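You operate a simulated robot arm through the tools that you are given. There is no shell and no other tool. Be economical: measure what you need, move in short steps, check, and stop when the job is done.

Carry out the task below with a simulated robot arm. There is one attempt and no reset: what you move stays moved.

## Task
Wind the music box 3 turns and let it play out.
Fine: wind it before the lid opens; lid open till the tune stops, then shut and latch it again; the box stays where it stands.

Only the result counts: the job must be done as asked and must still hold three seconds after the hand-in. Knocking over, shifting, dropping, spilling or breaking anything else fails it. Lids that push on must go on centred and level and be pressed home; caps that screw on are set level and turned clockwise until they are tight.

## Robot
A 7-joint arm with a two-finger parallel gripper on a trunk, on a base that drives. Base frame: it is fixed to the floor where the robot stands at the start and does not move with it; the origin is under the middle of the robot, x ahead of it, y to its left, z up. Readings come in mm, rad, newtons and seconds.
With the tool pointing down near the work surface it reaches from about 100 to 660 mm from the robot's upright axis, wherever it stands. Its first joint turns from -2.897 to 2.897 rad. Places, roughly: music box crank [900, 0, 1200]; music box latch [900, 100, 1200]; red lid [1000, 100, 1300]. Payload 1.57 kg.
Tool frame: the origin (TCP) lies between the finger pads and is the grasp point; the fingertips stand 30 mm ahead of it; z points along the fingers, y is the line along which they close. Largest opening 80 mm; finger width 17, thickness 12; the body of the gripper, 40 by 82 mm, starts 80 mm behind the TCP.
Orientation is that of the tool frame in the base frame, as [roll, pitch, yaw] about the fixed x, y, z axes, in that order (R = Rz(yaw) Ry(pitch) Rx(roll)). With the fingers straight down and closing along the base's y, the tool's x points along the base's -x, its y along +y and its z along -z.

## Interface
- The arm moves only by the tool nudge_tool. Its argument "steps" is a list that holds one entry, the list of rows, each a list of 7 numbers: the turn, a rotation vector about the tool's x, y, z in rad, then the shift along the tool's x, y, z in mm, then the gripper command, from -1 (shut) to 1 (fully open), values between in proportion. In form: [[[ax, ay, az, tx, ty, tz, gripper], ...]]. A call has 1 to 12 rows; each row is the pose to reach, as a shift and turn from the pose commanded when the call began, along the tool's axes at that moment. A row lasts 0.2 s, in which the tool goes at most 50 mm and 0.15 rad; a call with a longer step from one row to the next is refused whole, and so is a gripper value outside its range. Where a pose cannot be reached the arm comes as near as it can. A force on the tool above 40 N (or 10 N above the force at the start of the call, whichever is more), or a blocked arm, ends the call early, and 0.2 s more pass. Each finger travels about 72 mm/s and halts on what it meets, pressing with about 28 N; the grip force reading is that of the motor and also rises with nothing between the fingers. The clock runs only during rows and for 0.2 s after the last one: add rows that repeat a pose to give the fingers time. It gives the time, the measured TCP pose, the force on the tool (base axes), the opening and the grip force at its end, in the units of the frame above (readings bear some noise), with the torque about the TCP (base axes, N m) and any sound that the robot's microphone picked up.
- Cameras (640 x 400 px; columns grow to the right, rows downward): "scene" is now at [2.5, 110.2, 1600.5]; the picture's right is [-0.17, -0.98, 0.00], its down [-0.27, 0.05, -0.96] and it looks along [0.95, -0.17, -0.27] (base axes); focal length 257 px, centre (320, 200). "wrist" rides on the gripper at [72, -7, -122] in the tool frame; the picture's right is [0.09, 1.00, 0.00], its down [-0.84, 0.08, -0.54] and it looks along [-0.54, 0.05, 0.84] (tool axes); focal length 238 px, centre (320, 200). There is no depth. A picture from a camera that has moved, and an enlarged one, comes with that camera's place and axes in the base frame and with its lens. The place of the scene camera against the robot may be out by one fixed shift of up to 18 mm in any direction.
- get_image(camera): a new picture of that camera. No time passes.
- move_column(by): slides the trunk up (or, below 0, down) by that many mm; the arm and the scene camera ride with it, the base frame stays. It gives what a move gives, with no picture.
- roll_base(legs): drives the robot by 1 to 6 legs, each [ahead, left, turn to the left] in mm, mm and rad, along the robot's own axes; the way and the turn of a leg run together, so that a leg with both is an arc; at most 1500 mm and 3.142 rad a leg. The arm and the cameras ride along, it lands a little off, and it stops where it bumps. It gives what a move gives.
- turn_head(pan, tilt): turns the head with the scene camera to pan (to the left, within 1.501 rad either way) and tilt (down, from -0.506 to 1.204), counted from straight ahead of the robot. It gives what a move gives.
- inspect(camera, box): a new picture of the part [left, top, right, bottom] of that camera's present view, enlarged. No time passes.
- finish_job(): hands the job in; it is judged then, once.

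Work in short steps. Places have to be worked out from the pictures, the camera data and where the tool is seen: move nearer, look again, correct. Check each grasp and each placing, and mend what went wrong. You have 120 turns and 98 pictures in all, those below and enlarged ones among them. Open the gripper and draw the arm clear of the work before you hand the job in, unless the task says otherwise; then end with one line.

The tools are called after "Emit:" as name(argument=value, ...) on one line, values as JSON. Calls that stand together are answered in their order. nudge_tool: Moves the arm, as the interface text tells. Its arguments: {"type":"object","properties":{"steps":{"type":"array","items":{"type":"array","items":{"type":"array","items":{"type":"number"}}}}},"required":["steps"]} The other tools are called the same way: move_column (by) slides the trunk up or down; roll_base (legs) drives the base; turn_head (pan, tilt) turns the head that bears the scene camera; get_image (camera) takes a picture; inspect (camera, box) takes an enlarged picture of a part of a camera's view; finish_job () hands the job in.

At the start:

```text
time: 0.0
position: [308.2, 124.1, 1489.3]
ee_rot: [-3.141, 0.0, 3.141]
force: [-0.2, 0.0, -0.2]
wrist_torque: [-0.04, -0.03, -0.01]
width: 80.1
grip_force: 0.1
trunk travel left (down, up): [-368.0, 112.0]
robot x, y, heading: [-2.7, -1.5, 0.003]
head pan, tilt: [-0.175, 0.278]
```

scene: 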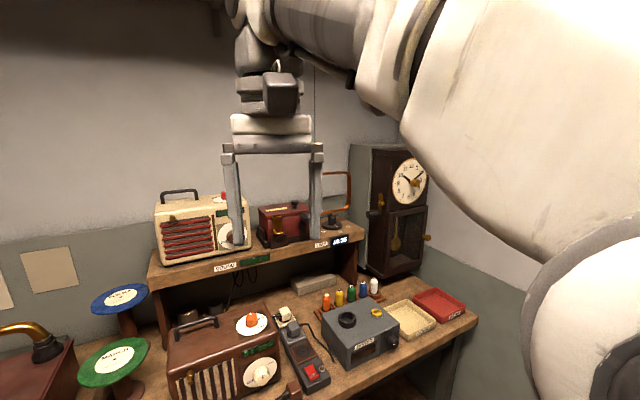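
wrist: 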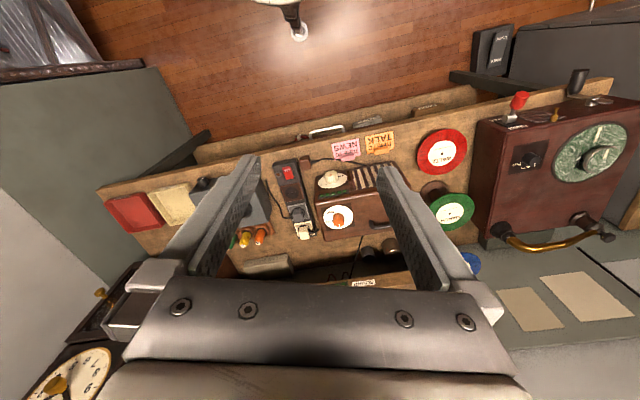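

The music box seems to be the small red box on the upper shelf. I enlarge it.

Emit:
inspect(camera="scene", box=[220, 160, 380, 260])

```text
4.00 times, centred on (300, 210) of scene
camera zoom: at [2.5, 110.2, 1600.5], right [-0.17, -0.98, 0.0], down [-0.27, 0.05, -0.96], along [0.95, -0.17, -0.27], focal length 1026 px, centre (400, 160)
```

zoom: 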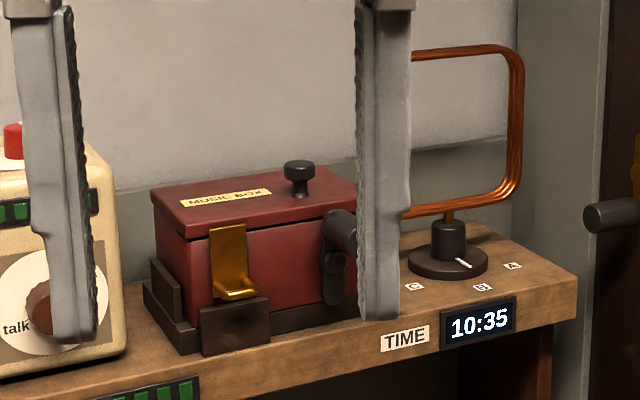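

The box stands on the upper shelf: brass latch on the front left, crank on the front right, lid with a knob. I drive a bit nearer and look again with more parallax.

Emit:
roll_base(legs=[[180, 0, 0]])

Emit:
get_image(camera="scene")

Emit:
get_image(camera="wrist")

```text
time: 1.8
position: [488.5, 124.5, 1490.6]
ee_rot: [3.142, 0.0, -3.141]
force: [-0.2, 1.0, 0.4]
wrist_torque: [-0.01, 0.03, 0.0]
width: 80.0
grip_force: 0.1
trunk travel left (down, up): [-368.0, 112.0]
robot x, y, heading: [175.3, -0.2, -0.003]
head pan, tilt: [-0.175, 0.278]
```

```text
94 pictures are left
camera scene: at [181.9, 110.3, 1600.4], right [-0.17, -0.98, 0.0], down [-0.27, 0.05, -0.96], along [0.95, -0.17, -0.27], focal length 257 px, centre (320, 200)
```

scene: 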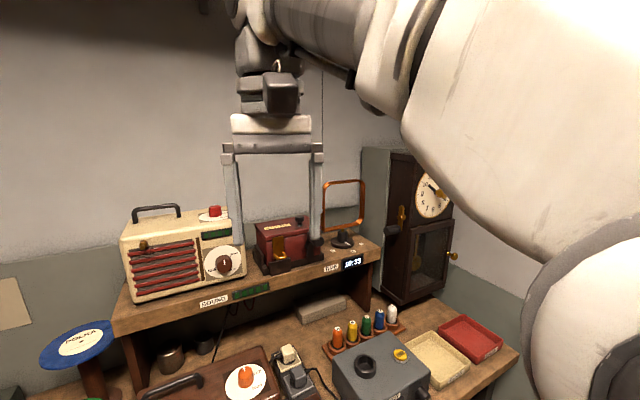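

```text
93 pictures are left
camera wrist: at [417.1, 118.9, 1611.0], right [-0.09, 1.0, 0.0], down [0.84, 0.08, 0.54], along [0.54, 0.05, -0.84], focal length 238 px, centre (320, 200)
```

wrist: 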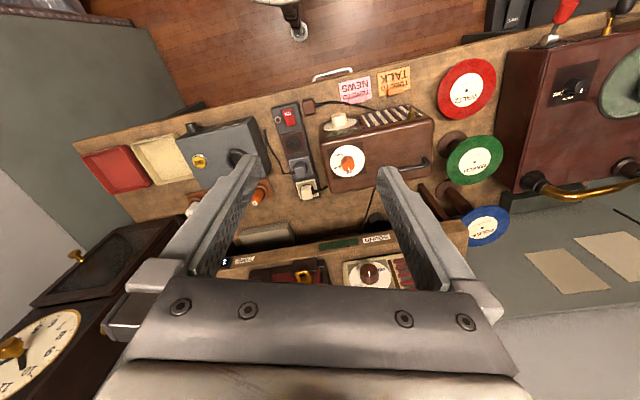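

I enlarge the box from the new position for triangulation.

Emit:
inspect(camera="scene", box=[220, 190, 380, 290])

Emit:
inspect(camera="wrist", box=[220, 220, 380, 320])

```text
4.00 times, centred on (300, 240) of scene
camera zoom: at [181.9, 110.3, 1600.4], right [-0.17, -0.98, 0.0], down [-0.27, 0.05, -0.96], along [0.95, -0.17, -0.27], focal length 1026 px, centre (400, 40)
```

zoom: 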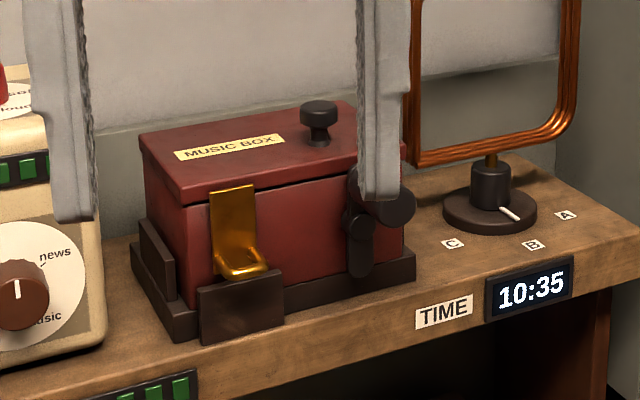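

```text
4.00 times, centred on (300, 270) of wrist
camera zoom: at [417.1, 118.9, 1611.0], right [-0.09, 1.0, 0.0], down [0.84, 0.08, 0.54], along [0.54, 0.05, -0.84], focal length 953 px, centre (400, -80)
```

zoom: 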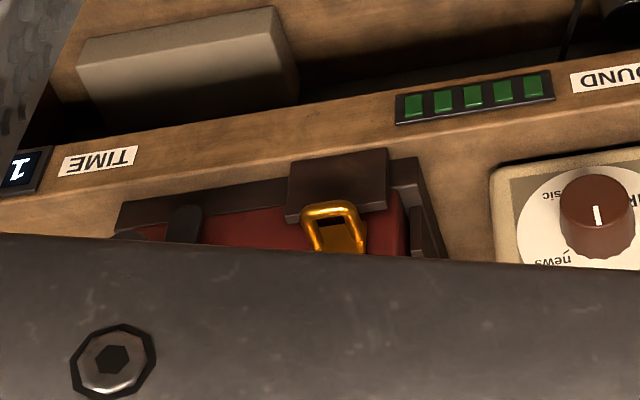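

The wrist view puts the latch lip near (850, 120, 1250). I tilt the tool to horizontal, moving forward and down to about (690, 124, 1300), for a close frontal view.

Emit:
nudge_tool(steps=[[[0, -0.14, 0, -16, 0, 16, 1], [0, -0.28, 0, -32, 0, 32, 1], [0, -0.42, 0, -48, 0, 48, 1], [0, -0.56, 0, -66, 0, 64, 1], [0, -0.7, 0, -84, 0, 80, 1], [0, -0.84, 0, -102, 0, 98, 1], [0, -0.98, 0, -120, 0, 116, 1], [0, -1.12, 0, -140, 0, 134, 1], [0, -1.26, 0, -160, 0, 152, 1], [0, -1.4, 0, -180, 0, 170, 1], [0, -1.5, 0, -190, 0, 180, 1], [0, -1.57, 0, -200, 0, 190, 1]]])

Emit:
get_image(camera="wrist")

Emit:
get_image(camera="scene")

```text
time: 3.0
position: [600.7, 116.1, 1352.3]
ee_rot: [-3.135, 0.502, 3.122]
force: [0.5, -0.4, -0.5]
wrist_torque: [-0.01, 0.0, 0.01]
width: 80.0
grip_force: 0.1
trunk travel left (down, up): [-368.0, 112.0]
robot x, y, heading: [183.3, 0.6, -0.003]
head pan, tilt: [-0.175, 0.278]
stopped in row 5: the arm was blocked; the commanded pose is now the measured one
```

```text
90 pictures are left
camera wrist: at [479.0, 113.9, 1424.7], right [-0.06, 1.0, -0.05], down [0.47, 0.07, 0.88], along [0.88, 0.03, -0.48], focal length 238 px, centre (320, 200)
```

wrist: 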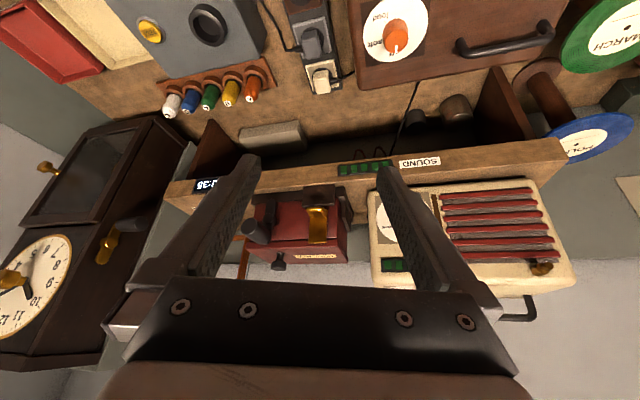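

```text
89 pictures are left
camera scene: at [182.5, 116.9, 1594.3], right [-0.1, -0.99, 0.0], down [-0.33, 0.03, -0.94], along [0.94, -0.1, -0.34], focal length 257 px, centre (320, 200)
```

scene: 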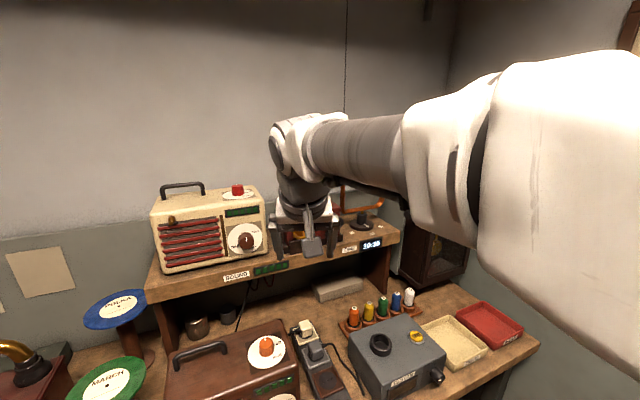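

The arm was blocked, likely the elbow against the head (the camera got pushed). I back the base up 100 mm so the arm can work more extended.

Emit:
roll_base(legs=[[-100, 0, 0]])

Emit:
turn_head(pan=0.0, tilt=0.35)

Emit:
nudge_tool(steps=[[[0, 0, 0, -22, 0, 12, 1], [0, 0, 0, -44, 0, 24, 1], [0, 0, 0, -66, 0, 36, 1], [0, 0, 0, -88, 0, 48, 1], [0, -0.14, 0, -88, 0, 48, 1], [0, -0.28, 0, -88, 0, 48, 1], [0, -0.42, 0, -88, 0, 48, 1], [0, -0.56, 0, -88, 0, 48, 1]]])

Emit:
get_image(camera="scene")

```text
time: 4.3
position: [501.1, 117.9, 1352.6]
ee_rot: [-3.134, 0.502, 3.125]
force: [0.3, -0.4, -0.6]
wrist_torque: [0.0, -0.02, -0.01]
width: 80.0
grip_force: 0.1
trunk travel left (down, up): [-368.0, 112.0]
robot x, y, heading: [83.4, 2.1, 0.006]
head pan, tilt: [-0.175, 0.278]
```

```text
time: 5.0
position: [500.2, 118.1, 1352.0]
ee_rot: [-3.132, 0.504, 3.126]
force: [0.5, -0.5, 0.5]
wrist_torque: [-0.01, -0.03, -0.01]
width: 80.1
grip_force: 0.0
trunk travel left (down, up): [-368.0, 112.0]
robot x, y, heading: [78.8, -3.5, 0.004]
head pan, tilt: [0.0, 0.351]
```

```text
time: 6.8
position: [600.5, 115.4, 1352.9]
ee_rot: [-3.13, 1.063, 3.136]
force: [-0.7, 0.9, 0.2]
wrist_torque: [0.01, 0.01, -0.02]
width: 80.1
grip_force: 0.0
trunk travel left (down, up): [-368.0, 112.0]
robot x, y, heading: [79.7, -2.8, 0.004]
head pan, tilt: [0.0, 0.351]
```

```text
88 pictures are left
camera scene: at [83.3, 126.5, 1593.6], right [0.0, -1.0, 0.0], down [-0.34, 0.0, -0.94], along [0.94, 0.0, -0.34], focal length 257 px, centre (320, 200)
```

scene: 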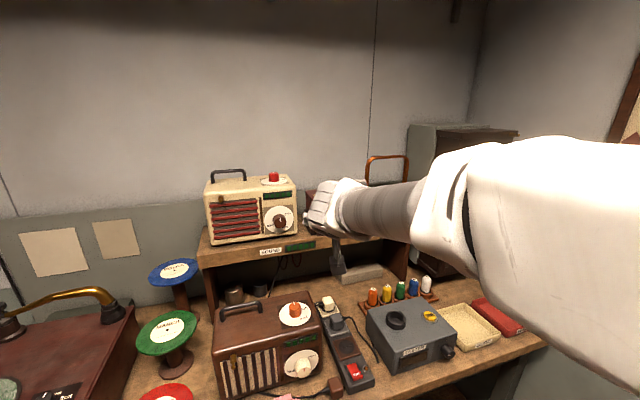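

That worked. I finish the tilt to horizontal and go slightly forward and down.

Emit:
nudge_tool(steps=[[[0, -0.13, 0, 1, 0, 18, 1], [0, -0.26, 0, 3, 0, 36, 1], [0, -0.39, 0, 4, 0, 54, 1], [0, -0.508, 0, 6, 0, 72, 1]]])

Emit:
get_image(camera="wrist")

```text
time: 7.8
position: [660.8, 113.6, 1313.8]
ee_rot: [-1.549, 1.565, -1.569]
force: [-0.4, -0.2, -0.6]
wrist_torque: [-0.03, -0.02, -0.02]
width: 80.0
grip_force: 0.1
trunk travel left (down, up): [-368.0, 112.0]
robot x, y, heading: [80.3, -1.1, -0.003]
head pan, tilt: [0.0, 0.351]
```

```text
87 pictures are left
camera wrist: at [539.1, 110.4, 1241.7], right [0.02, 0.99, -0.1], down [-0.54, 0.09, 0.84], along [0.84, 0.04, 0.54], focal length 238 px, centre (320, 200)
```

wrist: 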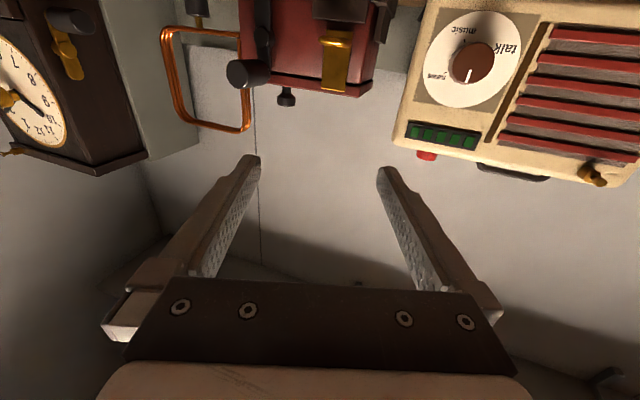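

Frontal view (upside down) shows crank and latch. I go lower and to the right for a full view.

Emit:
nudge_tool(steps=[[[0, 0, 0, 30, -15, 0, 1], [0, 0, 0, 60, -30, 0, 1], [0, 0, 0, 80, -40, 0, 1]]])

Emit:
get_image(camera="wrist")

Emit:
inspect(camera="wrist", box=[220, 0, 460, 150])

```text
time: 8.6
position: [660.0, 73.0, 1232.9]
ee_rot: [-1.664, 1.564, -1.685]
force: [0.2, -1.0, -0.4]
wrist_torque: [0.04, 0.03, -0.01]
width: 79.8
grip_force: 0.1
trunk travel left (down, up): [-368.0, 112.0]
robot x, y, heading: [82.7, -1.0, 0.006]
head pan, tilt: [0.0, 0.351]
```

```text
86 pictures are left
camera wrist: at [538.4, 69.8, 1161.0], right [0.02, 0.99, -0.1], down [-0.54, 0.09, 0.84], along [0.84, 0.04, 0.54], focal length 238 px, centre (320, 200)
```

wrist: 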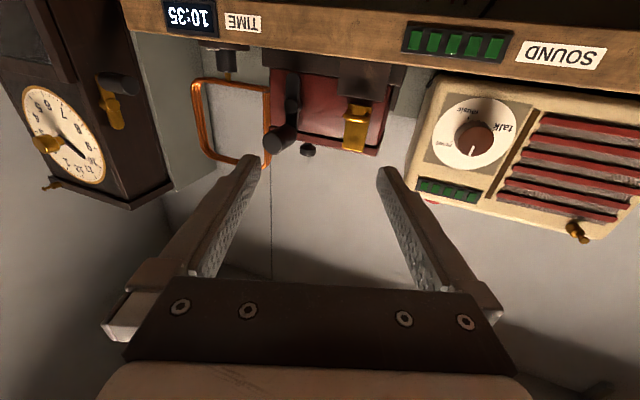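

```text
2.67 times, centred on (340, 75) of wrist
camera zoom: at [538.4, 69.8, 1161.0], right [0.02, 0.99, -0.1], down [-0.54, 0.09, 0.84], along [0.84, 0.04, 0.54], focal length 636 px, centre (267, 533)
```

zoom: 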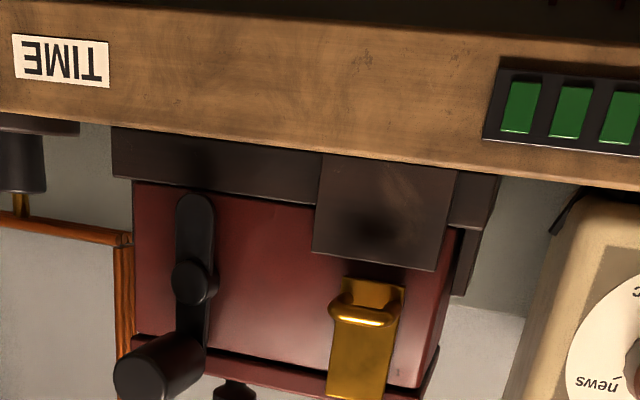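

The crank handle seems to stick out obliquely. I move right in front of the crank for a better look.

Emit:
nudge_tool(steps=[[[0, 0, 0, 0, -25, 20, 1], [0, 0, 0, 0, -50, 40, 1], [0, 0, 0, 0, -75, 50, 1]]])

Emit:
inspect(camera="wrist", box=[240, 0, 480, 150])

Emit:
get_image(camera="scene")

```text
time: 9.4
position: [679.2, 16.7, 1246.2]
ee_rot: [-3.05, 1.552, 3.121]
force: [0.6, -1.0, -1.3]
wrist_torque: [-0.02, -0.03, 0.04]
width: 79.9
grip_force: 0.0
out of reach, approached as far as the arm can: row 1, 2, 3
trunk travel left (down, up): [-368.0, 112.0]
robot x, y, heading: [78.2, -1.4, 0.002]
head pan, tilt: [0.0, 0.351]
```

```text
2.67 times, centred on (360, 75) of wrist
camera zoom: at [555.9, 25.5, 1176.5], right [0.11, 0.99, -0.09], down [-0.51, 0.14, 0.85], along [0.85, -0.04, 0.52], focal length 636 px, centre (213, 533)
```

zoom: 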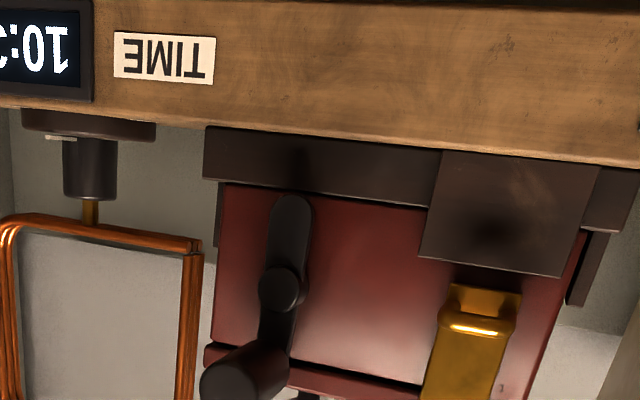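

```text
83 pictures are left
camera scene: at [83.1, 125.2, 1593.7], right [0.0, -1.0, 0.0], down [-0.34, 0.0, -0.94], along [0.94, 0.0, -0.34], focal length 257 px, centre (320, 200)
```

scene: 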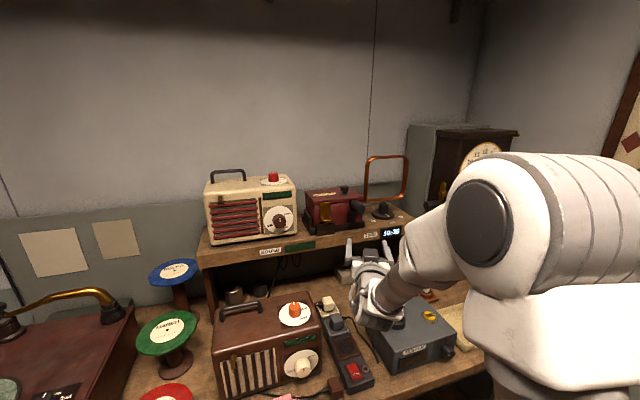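

The scene camera now sees the box freely. I enlarge it.

Emit:
inspect(camera="scene", box=[296, 176, 376, 240])

```text
6.25 times, centred on (336, 208) of scene
camera zoom: at [83.1, 125.2, 1593.7], right [0.0, -1.0, 0.0], down [-0.34, 0.0, -0.94], along [0.94, 0.0, -0.34], focal length 1604 px, centre (220, 150)
```

zoom: 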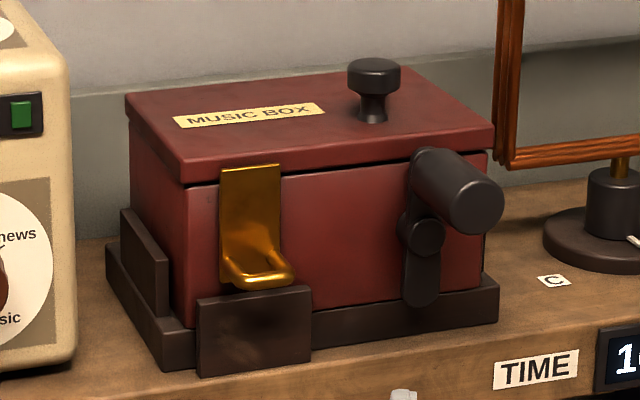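

The box is yawed about 0.3 rad, its front facing right of the robot. Hand-forward reach seems limited because the shoulder is high; I back off clear of the bench, then lower the trunk.

Emit:
roll_base(legs=[[-330, -140, 0]])

Emit:
move_column(by=-200)

Emit:
nudge_tool(steps=[[[0, 0, 0, -40, 0, 0, 1], [0, 0, 0, -80, 0, 0, 1], [0, 0, 0, -120, 0, 0, 1], [0, 0, 0, -160, 0, 0, 1], [0, 0, 0, -200, 0, 0, 1], [0, 0, 0, -230, 0, 0, 1]]])

Emit:
get_image(camera="scene")

```text
time: 12.2
position: [350.8, -124.4, 1246.1]
ee_rot: [-2.984, 1.549, -3.096]
force: [-0.1, -0.9, -0.4]
wrist_torque: [0.02, 0.02, -0.01]
width: 80.1
grip_force: 0.0
trunk travel left (down, up): [-368.0, 112.0]
robot x, y, heading: [-249.8, -143.7, 0.001]
head pan, tilt: [0.0, 0.351]
```

```text
time: 14.3
position: [351.5, -123.2, 1046.1]
ee_rot: [-2.982, 1.55, -3.097]
force: [0.5, -0.5, -1.2]
wrist_torque: [-0.02, -0.01, 0.04]
width: 80.0
grip_force: 0.1
trunk travel left (down, up): [-168.0, 312.0]
robot x, y, heading: [-250.6, -138.9, 0.001]
head pan, tilt: [0.0, 0.351]
```

```text
time: 15.7
position: [355.8, -122.8, 1275.8]
ee_rot: [-2.973, 1.55, -3.086]
force: [0.8, -0.1, 0.8]
wrist_torque: [0.01, 0.02, -0.01]
width: 79.7
grip_force: 0.0
trunk travel left (down, up): [-168.0, 312.0]
robot x, y, heading: [-249.7, -140.1, 0.001]
head pan, tilt: [0.0, 0.351]
```

```text
81 pictures are left
camera scene: at [-244.2, -13.8, 1393.5], right [0.0, -1.0, 0.0], down [-0.34, 0.0, -0.94], along [0.94, 0.0, -0.34], focal length 257 px, centre (320, 200)
```

scene: 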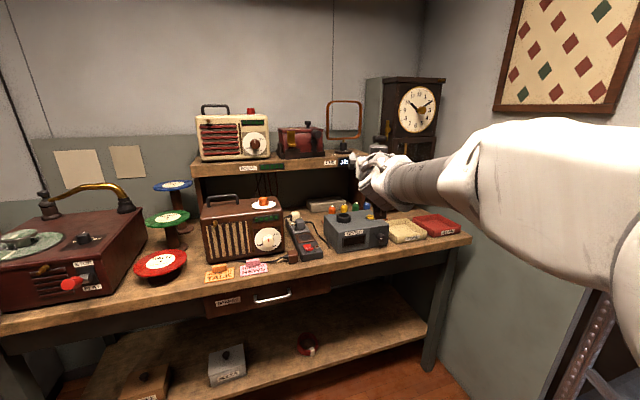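

Now I drive to a stand facing the box squarely (heading ~0.3).

Emit:
roll_base(legs=[[300, 0, 0], [0, 0, 0.3], [110, -47, 0]])

Emit:
get_image(camera="wrist")

Emit:
get_image(camera="scene")

```text
time: 20.5
position: [746.9, 44.7, 1275.6]
ee_rot: [-2.979, 1.549, -2.792]
force: [-0.4, 0.6, -0.2]
wrist_torque: [-0.03, -0.01, -0.05]
width: 80.0
grip_force: 0.0
trunk travel left (down, up): [-168.0, 312.0]
robot x, y, heading: [177.1, -151.4, 0.303]
head pan, tilt: [0.0, 0.351]
```

```text
80 pictures are left
camera wrist: at [626.8, 16.3, 1206.0], right [-0.19, 0.98, -0.1], down [-0.53, -0.02, 0.85], along [0.83, 0.21, 0.52], focal length 238 px, centre (320, 200)
```

wrist: 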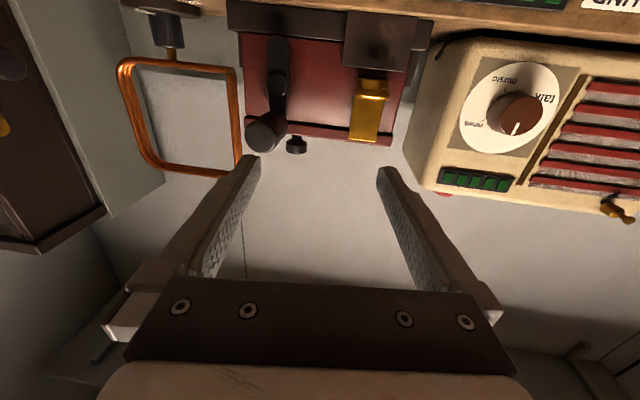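

```text
79 pictures are left
camera scene: at [136.4, -28.0, 1393.6], right [0.3, -0.95, 0.0], down [-0.33, -0.1, -0.94], along [0.9, 0.28, -0.34], focal length 257 px, centre (320, 200)
```

scene: 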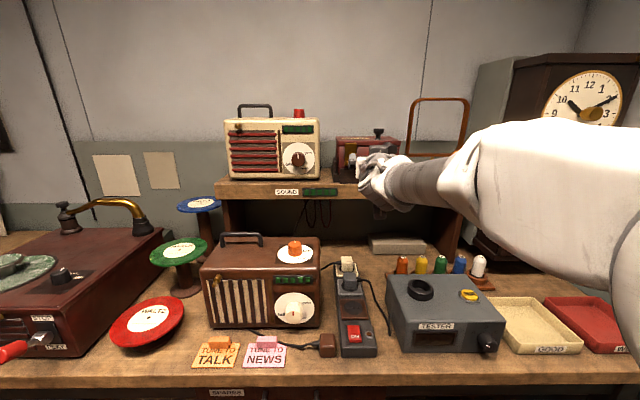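

I enlarge the wrist view to measure the yaw of the box and the handle.

Emit:
inspect(camera="wrist", box=[210, 0, 450, 160])

```text
2.50 times, centred on (330, 80) of wrist
camera zoom: at [626.8, 16.3, 1206.0], right [-0.19, 0.98, -0.1], down [-0.53, -0.02, 0.85], along [0.83, 0.21, 0.52], focal length 596 px, centre (295, 500)
```

zoom: 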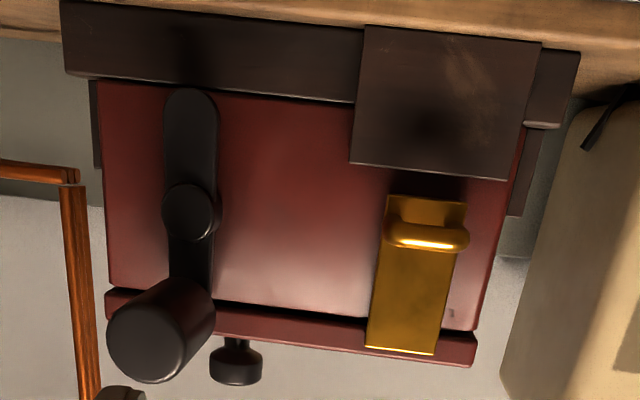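

Triangulation gives: box yaw ≈0.30, handle end ≈(850, 9, 1278), latch lip ≈(868–875, 121, 1235). I align the tool with the box and stand off in front of the handle.

Emit:
nudge_tool(steps=[[[-0.056, -0.01, 0, -1, -30, 10, 1], [-0.113, -0.02, 0, -2, -59, 20, 1], [-0.113, -0.02, 0, -3, -59, 45, 1]]])

Emit:
get_image(camera="wrist")

Emit:
get_image(camera="scene")

```text
time: 21.5
position: [769.7, 92.8, 1263.5]
ee_rot: [-2.264, 1.522, -1.896]
force: [0.4, 0.3, -0.2]
wrist_torque: [0.0, -0.03, 0.04]
width: 80.3
grip_force: 0.1
out of reach, approached as far as the arm can: row 1, 2, 3
trunk travel left (down, up): [-168.0, 312.0]
robot x, y, heading: [174.1, -151.8, 0.311]
head pan, tilt: [0.0, 0.351]
stopped in row 3: the arm was blocked; the commanded pose is now the measured one
```

```text
77 pictures are left
camera wrist: at [657.3, 41.6, 1196.0], right [-0.36, 0.93, -0.13], down [-0.52, -0.08, 0.85], along [0.78, 0.37, 0.51], focal length 238 px, centre (320, 200)
```

wrist: 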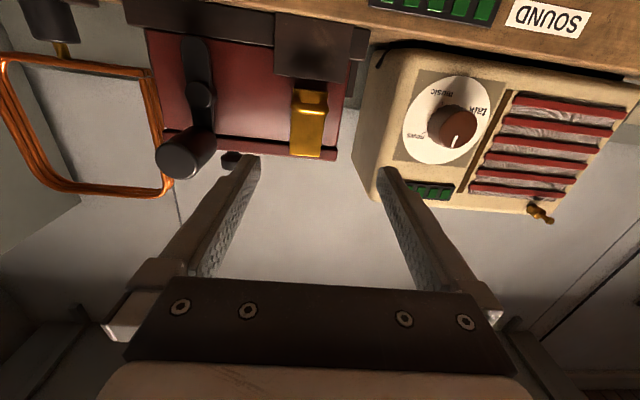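

```text
76 pictures are left
camera scene: at [136.9, -28.2, 1393.6], right [0.3, -0.95, 0.0], down [-0.33, -0.1, -0.94], along [0.9, 0.28, -0.34], focal length 257 px, centre (320, 200)
```

scene: 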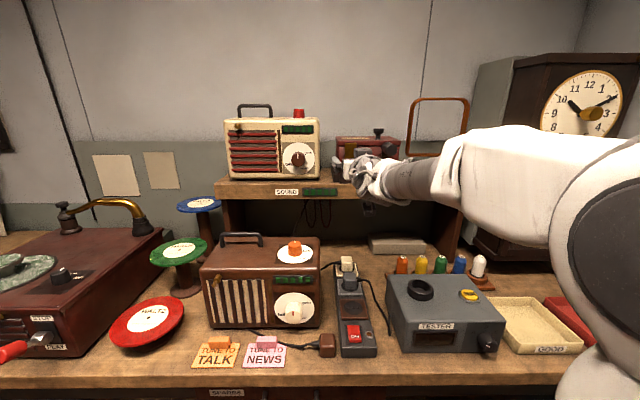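

The arm's elbow has swung out: with the shoulder at this height joint 6 is at its limit for a level hand. I back off, lower the trunk further, and re-fold the arm with the tool tilted down before extending again.

Emit:
roll_base(legs=[[-400, 0, 0]])

Emit:
move_column(by=-160)

Emit:
nudge_tool(steps=[[[0, 0.14, 0, -25, 0, -15, 1], [0, 0.28, 0, -50, 0, -30, 1], [0, 0.42, 0, -75, 0, -45, 1], [0, 0.56, 0, -100, 0, -60, 1], [0, 0.7, 0, -100, 0, -75, 1], [0, 0.84, 0, -100, 0, -90, 1], [0, 0.98, 0, -100, 0, -105, 1], [0, 1.12, 0, -100, 0, -120, 1], [0, 1.26, 0, -100, 0, -135, 1], [0, 1.4, 0, -100, 0, -150, 1], [0, 1.5, 0, -100, 0, -160, 1]]])

Emit:
get_image(camera="scene")

```text
time: 24.6
position: [390.1, -25.1, 1264.0]
ee_rot: [-2.253, 1.52, -1.884]
force: [-0.2, 0.5, 0.0]
wrist_torque: [-0.04, 0.04, -0.03]
width: 80.2
grip_force: 0.0
trunk travel left (down, up): [-168.0, 312.0]
robot x, y, heading: [-204.1, -269.9, 0.3]
head pan, tilt: [0.0, 0.351]
```

```text
time: 26.5
position: [388.8, -24.4, 1104.4]
ee_rot: [-2.248, 1.521, -1.883]
force: [-0.8, 0.9, -0.4]
wrist_torque: [-0.01, 0.02, 0.01]
width: 80.0
grip_force: 0.0
trunk travel left (down, up): [-8.0, 472.0]
robot x, y, heading: [-205.7, -269.5, 0.304]
head pan, tilt: [0.0, 0.351]
```

```text
time: 28.9
position: [197.5, -96.0, 1135.8]
ee_rot: [-3.077, 0.118, -2.754]
force: [3.4, 0.5, -2.2]
wrist_torque: [-0.14, 0.28, -0.03]
width: 79.7
grip_force: 0.0
out of reach, approached as far as the arm can: row 1, 2, 3, 8, 9, 10, 11
trunk travel left (down, up): [-8.0, 472.0]
robot x, y, heading: [-203.3, -268.9, 0.306]
head pan, tilt: [0.0, 0.351]
```

```text
75 pictures are left
camera scene: at [-239.7, -146.8, 1233.5], right [0.3, -0.95, 0.0], down [-0.33, -0.1, -0.94], along [0.89, 0.28, -0.35], focal length 257 px, centre (320, 200)
```

scene: 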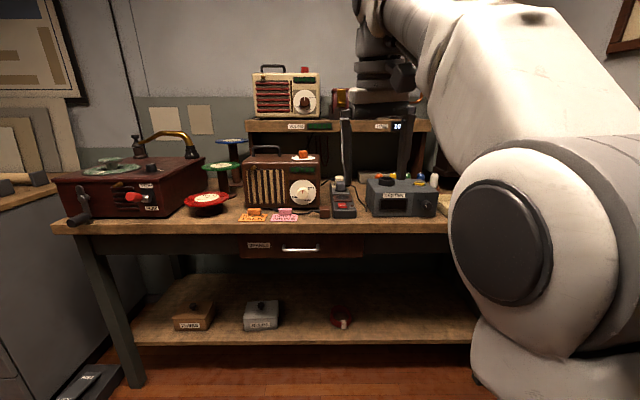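

The arm is refolded properly now. I correct the yaw and extend forward, then tilt up in a second call.

Emit:
nudge_tool(steps=[[[0, 0, 0.042, -40, -11, -20, 1], [0, 0, 0.085, -80, -22, -40, 1], [0, 0, 0.085, -120, -33, -60, 1], [0, 0, 0.085, -160, -44, -80, 1]]])

Emit:
nudge_tool(steps=[[[0, -0.13, 0, -10, 0, -6, 1], [0, -0.26, 0, -20, 0, -12, 1], [0, -0.39, 0, -30, 0, -18, 1], [0, -0.52, 0, -40, 0, -24, 1], [0, -0.65, 0, -50, 0, -30, 1], [0, -0.78, 0, -60, 0, -36, 1], [0, -0.91, 0, -70, 0, -42, 1], [0, -1.04, 0, -80, 0, -48, 1], [0, -1.17, 0, -90, 0, -54, 1], [0, -1.3, 0, -100, 0, -60, 1]]])

Emit:
get_image(camera="scene")

```text
time: 29.9
position: [245.5, -111.6, 1139.0]
ee_rot: [-3.084, 0.13, -2.84]
force: [0.3, 0.9, 1.1]
wrist_torque: [0.0, 0.0, 0.02]
width: 80.2
grip_force: 0.0
out of reach, approached as far as the arm can: row 1, 2, 3, 4
trunk travel left (down, up): [-8.0, 472.0]
robot x, y, heading: [-203.3, -273.1, 0.306]
head pan, tilt: [0.0, 0.351]
```

```text
time: 32.1
position: [328.3, -81.3, 1209.5]
ee_rot: [-2.759, 1.421, -2.47]
force: [0.0, 0.5, -0.4]
wrist_torque: [-0.03, -0.01, 0.01]
width: 79.9
grip_force: 0.0
trunk travel left (down, up): [-8.0, 472.0]
robot x, y, heading: [-204.1, -269.6, 0.302]
head pan, tilt: [0.0, 0.351]
```

```text
74 pictures are left
camera scene: at [-242.9, -147.0, 1233.6], right [0.3, -0.95, 0.0], down [-0.33, -0.1, -0.94], along [0.9, 0.28, -0.34], focal length 257 px, centre (320, 200)
```

scene: 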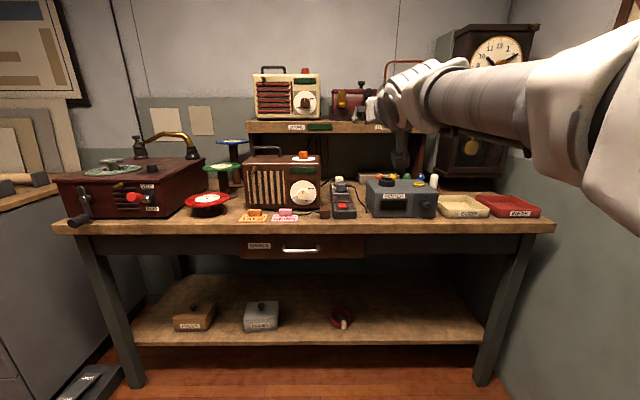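

Good posture now. I test extension to ~690 mm ahead, z≈1280, and level the tool, still off the bench.

Emit:
nudge_tool(steps=[[[0, -0.07, 0, -20, 0, 30, 1], [0, -0.14, 0, -40, 0, 60, 1], [0, -0.14, 0, -55, 0, 95, 1], [0, -0.14, 0, -55, 0, 130, 1]]])

```text
time: 33.1
position: [459.1, -41.8, 1245.2]
ee_rot: [-1.589, 1.512, -1.298]
force: [0.1, -0.3, -0.9]
wrist_torque: [0.01, 0.06, -0.01]
width: 80.0
grip_force: 0.1
trunk travel left (down, up): [-8.0, 472.0]
robot x, y, heading: [-203.7, -275.0, 0.303]
head pan, tilt: [0.0, 0.351]
```

Reachable here. I raise slightly, level the roll, and drive in so that the tool stands in front of the handle.

Emit:
nudge_tool(steps=[[[0, 0, 0.055, -33, 0, 0, 1], [0, 0, 0.055, -33, 0, 0, 1]]])

Emit:
roll_base(legs=[[310, -67, 0]])

Emit:
get_image(camera="wrist")

Emit:
get_image(camera="scene")

```text
time: 33.7
position: [458.7, -41.3, 1277.9]
ee_rot: [-2.582, 1.569, -2.291]
force: [0.0, 0.9, 0.3]
wrist_torque: [0.0, 0.05, -0.01]
width: 80.1
grip_force: 0.0
trunk travel left (down, up): [-8.0, 472.0]
robot x, y, heading: [-204.4, -274.3, 0.307]
head pan, tilt: [0.0, 0.351]
```

```text
time: 36.2
position: [769.4, -13.3, 1278.2]
ee_rot: [-2.378, 1.568, -2.089]
force: [0.4, 0.8, -0.7]
wrist_torque: [0.02, 0.03, -0.02]
width: 80.1
grip_force: 0.0
trunk travel left (down, up): [-8.0, 472.0]
robot x, y, heading: [106.0, -244.4, 0.298]
head pan, tilt: [0.0, 0.351]
```

```text
73 pictures are left
camera wrist: at [654.4, -54.2, 1206.1], right [-0.29, 0.95, -0.09], down [-0.54, -0.08, 0.84], along [0.79, 0.29, 0.54], focal length 238 px, centre (320, 200)
```

wrist: 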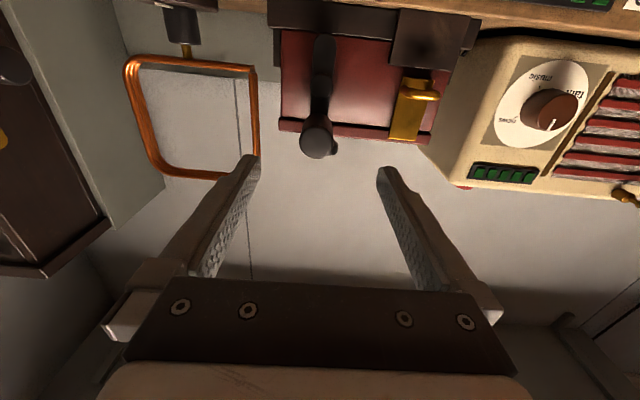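

```text
72 pictures are left
camera scene: at [67.5, -119.2, 1233.6], right [0.3, -0.95, 0.0], down [-0.33, -0.1, -0.94], along [0.9, 0.28, -0.34], focal length 257 px, centre (320, 200)
```

scene: 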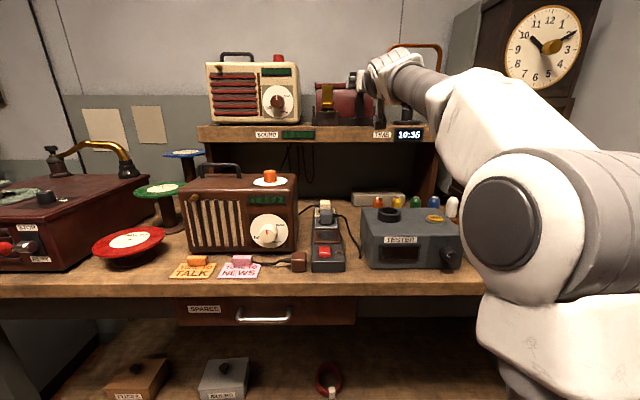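

Aligned within ~2 mm of the handle axis, end about 80 mm ahead of the TCP. I advance 78 mm with open fingers around the handle and close.

Emit:
nudge_tool(steps=[[[0, 0, 0, 0, -2, 25, 1], [0, 0, 0, 0, -2, 50, 1], [0, 0, 0, 0, -2, 78, 1], [0, 0, 0, 0, -2, 78, 1]]])

Emit:
get_image(camera="wrist")

Emit:
inspect(camera="scene", box=[300, 40, 460, 140])

```text
time: 37.2
position: [845.0, 6.5, 1278.3]
ee_rot: [-2.558, 1.568, -2.265]
force: [-0.6, 0.0, -0.8]
wrist_torque: [0.03, -0.02, 0.0]
width: 80.0
grip_force: 0.0
trunk travel left (down, up): [-8.0, 472.0]
robot x, y, heading: [106.6, -242.7, 0.305]
head pan, tilt: [0.0, 0.351]
```

```text
71 pictures are left
camera wrist: at [730.4, -33.4, 1206.1], right [-0.29, 0.95, -0.09], down [-0.54, -0.08, 0.84], along [0.79, 0.29, 0.54], focal length 238 px, centre (320, 200)
```

wrist: 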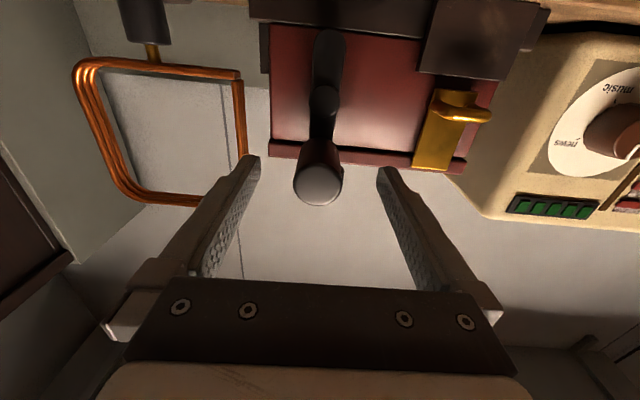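

```text
4.00 times, centred on (380, 90) of scene
camera zoom: at [67.6, -119.2, 1233.6], right [0.3, -0.95, 0.0], down [-0.33, -0.1, -0.94], along [0.9, 0.28, -0.34], focal length 1026 px, centre (80, 640)
```

zoom: 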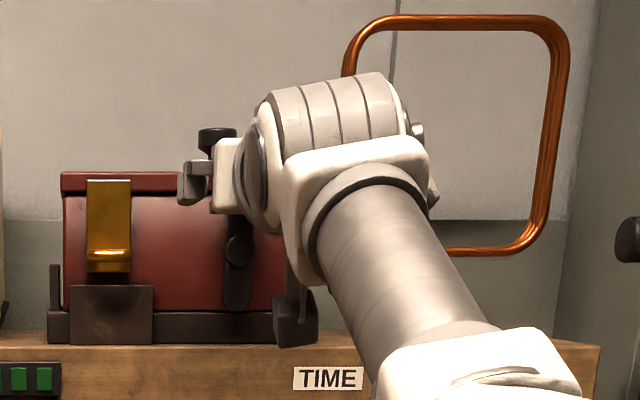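

Handle lies between the fingers; hub triangulates to about (917, 28.5, 1240), so crank radius ≈38.5 mm. I move in 10 mm more and close on the handle.

Emit:
nudge_tool(steps=[[[0, 0, 0, 0, 0, 10, 1], [0, 0, 0, 0, 0, 10, 0], [0, 0, 0, 0, 0, 10, -1], [0, 0, 0, 0, 0, 10, -1], [0, 0, 0, 0, 0, 10, -1]]])

Emit:
get_image(camera="wrist")

```text
time: 38.5
position: [852.4, 6.9, 1274.1]
ee_rot: [-2.663, 1.568, -2.372]
force: [0.9, -0.9, -0.3]
wrist_torque: [0.07, -0.18, 0.75]
width: 31.4
grip_force: 27.8
out of reach, approached as far as the arm can: row 1, 2, 3, 4, 5
trunk travel left (down, up): [-8.0, 472.0]
robot x, y, heading: [104.6, -245.4, 0.301]
head pan, tilt: [0.0, 0.351]
```

```text
69 pictures are left
camera wrist: at [737.4, -32.3, 1202.3], right [-0.29, 0.95, -0.09], down [-0.54, -0.08, 0.84], along [0.79, 0.29, 0.54], focal length 238 px, centre (320, 200)
```

wrist: 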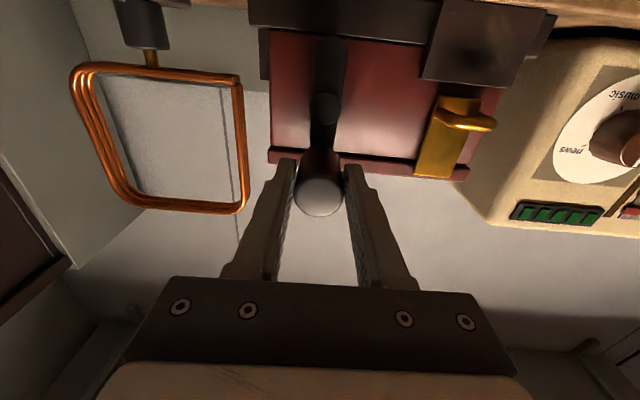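

Grip is good (31 mm), but the arm is at its reach limit. I release, back off, drive the base 85 mm nearer, and re-approach.

Emit:
nudge_tool(steps=[[[0, 0, 0, 0, 0, 0, 1], [0, 0, 0, 0, 0, 0, 1], [0, 0, 0, 0, 0, 0, 1], [0, 0, 0, -3, 0, -40, 1], [0, 0, 0, -4, 0, -80, 1], [0, 0, 0, -4, 0, -110, 1]]])

Emit:
roll_base(legs=[[85, 0, 0]])

Emit:
get_image(camera="wrist")

```text
time: 39.9
position: [746.3, -25.2, 1277.9]
ee_rot: [-2.658, 1.569, -2.369]
force: [0.5, -0.2, 0.3]
wrist_torque: [0.01, -0.01, 0.04]
width: 79.9
grip_force: 0.1
trunk travel left (down, up): [-8.0, 472.0]
robot x, y, heading: [107.0, -245.3, 0.302]
head pan, tilt: [0.0, 0.351]
```

```text
time: 41.1
position: [826.9, -1.2, 1278.1]
ee_rot: [-2.317, 1.569, -2.029]
force: [-0.4, -0.6, 0.2]
wrist_torque: [-0.02, 0.03, 0.0]
width: 79.9
grip_force: 0.0
trunk travel left (down, up): [-8.0, 472.0]
robot x, y, heading: [185.6, -218.5, 0.299]
head pan, tilt: [0.0, 0.351]
```

```text
68 pictures are left
camera wrist: at [713.1, -41.0, 1206.7], right [-0.28, 0.95, -0.09], down [-0.54, -0.08, 0.84], along [0.79, 0.29, 0.54], focal length 238 px, centre (320, 200)
```

wrist: 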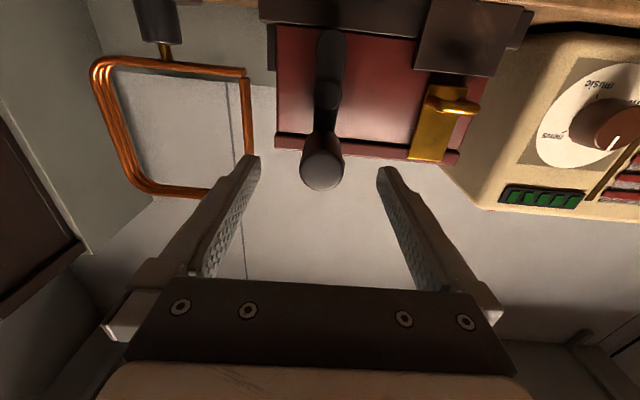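

Aligned (within 1–2 mm). I advance 32 mm, grip, and turn 30° clockwise as a force test.

Emit:
nudge_tool(steps=[[[0, 0, 0, 1, 1, 32, 1], [0, 0, 0, 1, 1, 32, -1], [0, 0, 0, 1, 1, 32, -1], [0, 0, 0, 1, 1, 32, -1], [0, 0, 0, 1.1, -2.3, 32, -1], [0, 0, 0, 1.6, -5.6, 32, -1], [0, 0, 0, 2.3, -8.8, 32, -1], [0, 0, 0, 3.3, -12, 32, -1], [0, 0, 0, 4.6, -15.1, 32, -1], [0, 0, 0, 6.1, -18, 32, -1]]])

Emit:
get_image(camera="wrist")

```text
time: 43.3
position: [863.7, -8.8, 1271.6]
ee_rot: [-2.714, 1.568, -2.426]
force: [4.8, 3.1, -0.1]
wrist_torque: [-0.03, 0.09, 0.94]
width: 31.5
grip_force: 28.0
trunk travel left (down, up): [-8.0, 472.0]
robot x, y, heading: [180.8, -216.3, 0.296]
head pan, tilt: [0.0, 0.351]
```

```text
67 pictures are left
camera wrist: at [749.1, -48.5, 1199.5], right [-0.29, 0.95, -0.09], down [-0.54, -0.08, 0.84], along [0.79, 0.29, 0.54], focal length 238 px, centre (320, 200)
```

wrist: 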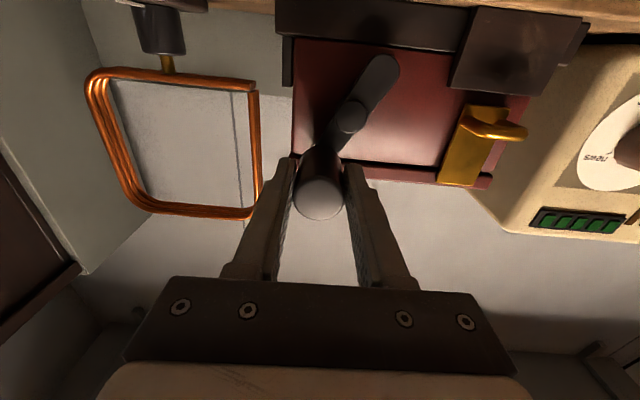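

The crank turns freely with little force. I continue along the arc to 90°.

Emit:
nudge_tool(steps=[[[0, 0, 0, 3.8, -5.4, 0, -1], [0, 0, 0, 8.5, -10.1, 0, -1], [0, 0, 0, 13.9, -13.9, 0, -1], [0, 0, 0, 19.9, -16.7, 0, -1], [0, 0, 0, 26.3, -18.4, 0, -1], [0, 0, 0, 32.9, -19, 0, -1]]])

Emit:
get_image(camera="wrist")

```text
time: 44.7
position: [870.4, -28.9, 1239.1]
ee_rot: [-2.322, 1.568, -2.034]
force: [4.9, 0.1, -0.4]
wrist_torque: [-0.01, 0.08, 0.85]
width: 31.7
grip_force: 28.0
trunk travel left (down, up): [-8.0, 472.0]
robot x, y, heading: [184.9, -218.4, 0.296]
head pan, tilt: [0.0, 0.351]
```

```text
66 pictures are left
camera wrist: at [754.4, -68.1, 1166.6], right [-0.28, 0.95, -0.09], down [-0.54, -0.08, 0.84], along [0.79, 0.29, 0.54], focal length 238 px, centre (320, 200)
```

wrist: 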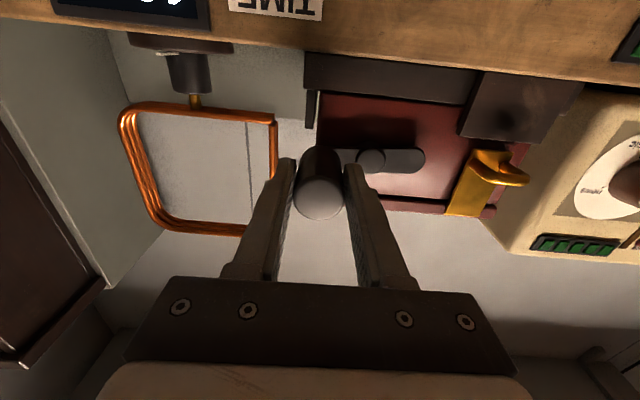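

R≈38 fits with negligible force. I continue the half circle from 90° to 270°.

Emit:
nudge_tool(steps=[[[0, 0, 0, 9.8, 1.3, 0, -1], [0, 0, 0, 19, 5.1, 0, -1], [0, 0, 0, 26.9, 11.1, 0, -1], [0, 0, 0, 32.9, 19, 0, -1], [0, 0, 0, 36.7, 28.2, 0, -1], [0, 0, 0, 38, 38, 0, -1], [0, 0, 0, 36.7, 47.8, 0, -1], [0, 0, 0, 32.9, 57, 0, -1], [0, 0, 0, 26.9, 64.9, 0, -1], [0, 0, 0, 19, 70.9, 0, -1], [0, 0, 0, 9.8, 74.7, 0, -1], [0, 0, 0, 0, 76, 0, -1]]])

Emit:
get_image(camera="wrist")

```text
time: 47.3
position: [847.3, 45.9, 1242.0]
ee_rot: [-0.844, 1.569, -0.557]
force: [2.2, 5.7, 0.7]
wrist_torque: [0.19, -0.63, 1.0]
width: 31.9
grip_force: 28.1
trunk travel left (down, up): [-8.0, 472.0]
robot x, y, heading: [182.3, -218.8, 0.302]
head pan, tilt: [0.0, 0.351]
```

```text
65 pictures are left
camera wrist: at [732.9, 5.9, 1168.8], right [-0.28, 0.95, -0.09], down [-0.54, -0.08, 0.84], along [0.79, 0.29, 0.54], focal length 238 px, centre (320, 200)
```

wrist: 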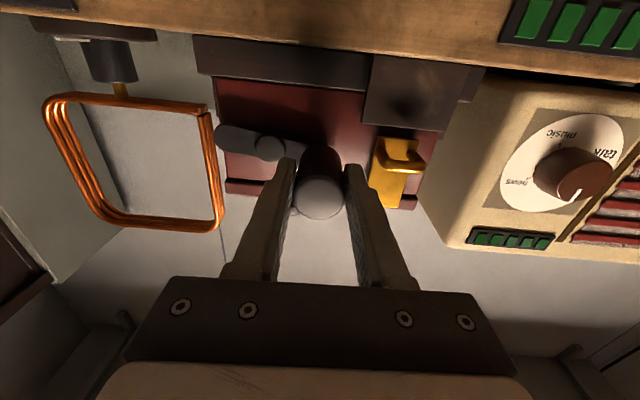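

270° done, all well. I do the next full turn in 30° steps.

Emit:
nudge_tool(steps=[[[0, 0, 0, -19, -5.1, 0, -1], [0, 0, 0, -32.9, -19, 0, -1], [0, 0, 0, -38, -38, 0, -1], [0, 0, 0, -32.9, -57, 0, -1], [0, 0, 0, -19, -70.9, 0, -1], [0, 0, 0, 0, -76, 0, -1], [0, 0, 0, 19, -70.9, 0, -1], [0, 0, 0, 32.9, -57, 0, -1], [0, 0, 0, 38, -38, 0, -1], [0, 0, 0, 32.9, -19, 0, -1], [0, 0, 0, 19, -5.1, 0, -1], [0, 0, 0, 0, 0, 0, -1]]])

Emit:
get_image(camera="wrist")

```text
time: 49.9
position: [847.5, 48.6, 1240.9]
ee_rot: [-0.441, 1.568, -0.148]
force: [5.7, 9.9, 0.2]
wrist_torque: [0.14, -0.47, 0.78]
width: 31.4
grip_force: 28.4
trunk travel left (down, up): [-8.0, 472.0]
robot x, y, heading: [185.7, -216.7, 0.302]
head pan, tilt: [0.0, 0.351]
```

```text
64 pictures are left
camera wrist: at [733.1, 8.3, 1169.0], right [-0.29, 0.95, -0.09], down [-0.54, -0.08, 0.83], along [0.79, 0.29, 0.54], focal length 238 px, centre (320, 200)
```

wrist: 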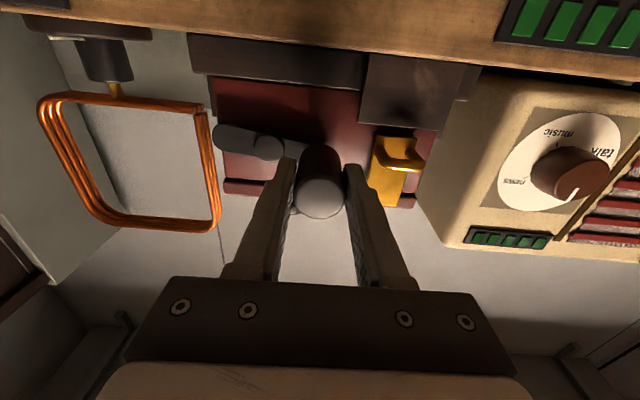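

1.75 turns done. Another full turn, shifted 1.5 mm right to relieve the sideways force.

Emit:
nudge_tool(steps=[[[0, 0, 0, -19, -6.6, 0, -1], [0, 0, 0, -32.9, -20.5, 0, -1], [0, 0, 0, -38, -39.5, 0, -1], [0, 0, 0, -32.9, -58.5, 0, -1], [0, 0, 0, -19, -72.4, 0, -1], [0, 0, 0, 0, -77.5, 0, -1], [0, 0, 0, 19, -72.4, 0, -1], [0, 0, 0, 32.9, -58.5, 0, -1], [0, 0, 0, 38, -39.5, 0, -1], [0, 0, 0, 32.9, -20.5, 0, -1], [0, 0, 0, 19, -6.6, 0, -1], [0, 0, 0, 0, -1.5, 0, -1]]])

Emit:
get_image(camera="wrist")

```text
time: 52.5
position: [848.2, 47.1, 1241.7]
ee_rot: [-0.685, 1.567, -0.392]
force: [6.5, 12.7, 1.2]
wrist_torque: [0.0, -0.14, 1.02]
width: 31.5
grip_force: 28.0
trunk travel left (down, up): [-8.0, 472.0]
robot x, y, heading: [190.2, -217.4, 0.303]
head pan, tilt: [0.0, 0.351]
```

```text
63 pictures are left
camera wrist: at [733.7, 6.7, 1168.9], right [-0.29, 0.95, -0.09], down [-0.54, -0.08, 0.83], along [0.79, 0.29, 0.54], focal length 238 px, centre (320, 200)
```

wrist: 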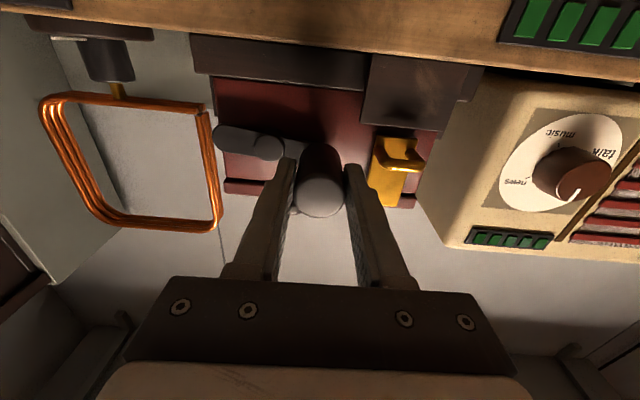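

2.75 turns. The last 90° back to the top.

Emit:
nudge_tool(steps=[[[0, 0, 0, -9.8, -2, 0, -1], [0, 0, 0, -19, -6, 0, -1], [0, 0, 0, -26.9, -12, 0, -1], [0, 0, 0, -32.9, -20, 0, -1], [0, 0, 0, -36.7, -29, 0, -1], [0, 0, 0, -38, -39.5, 0, -1], [0, 0, 0, -38, -39.5, 0, -1]]])

Emit:
get_image(camera="wrist")

```text
time: 54.1
position: [861.3, 4.4, 1276.7]
ee_rot: [-2.691, 1.567, -2.4]
force: [10.6, 0.1, 5.8]
wrist_torque: [-0.09, 0.17, 0.59]
width: 31.3
grip_force: 27.7
trunk travel left (down, up): [-8.0, 472.0]
robot x, y, heading: [188.0, -218.8, 0.304]
head pan, tilt: [0.0, 0.351]
```

```text
62 pictures are left
camera wrist: at [745.5, -35.6, 1205.6], right [-0.28, 0.95, -0.09], down [-0.54, -0.08, 0.84], along [0.79, 0.29, 0.54], focal length 238 px, centre (320, 200)
```

wrist: 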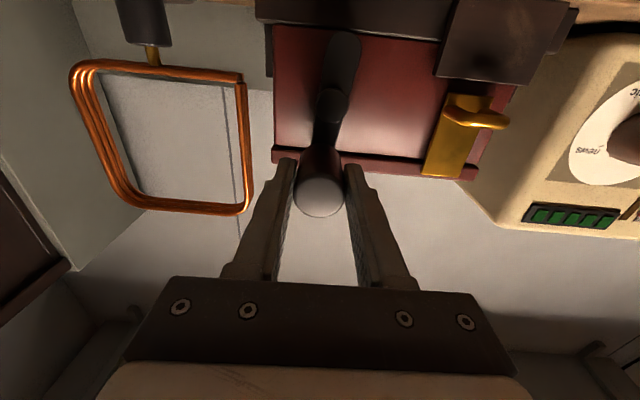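

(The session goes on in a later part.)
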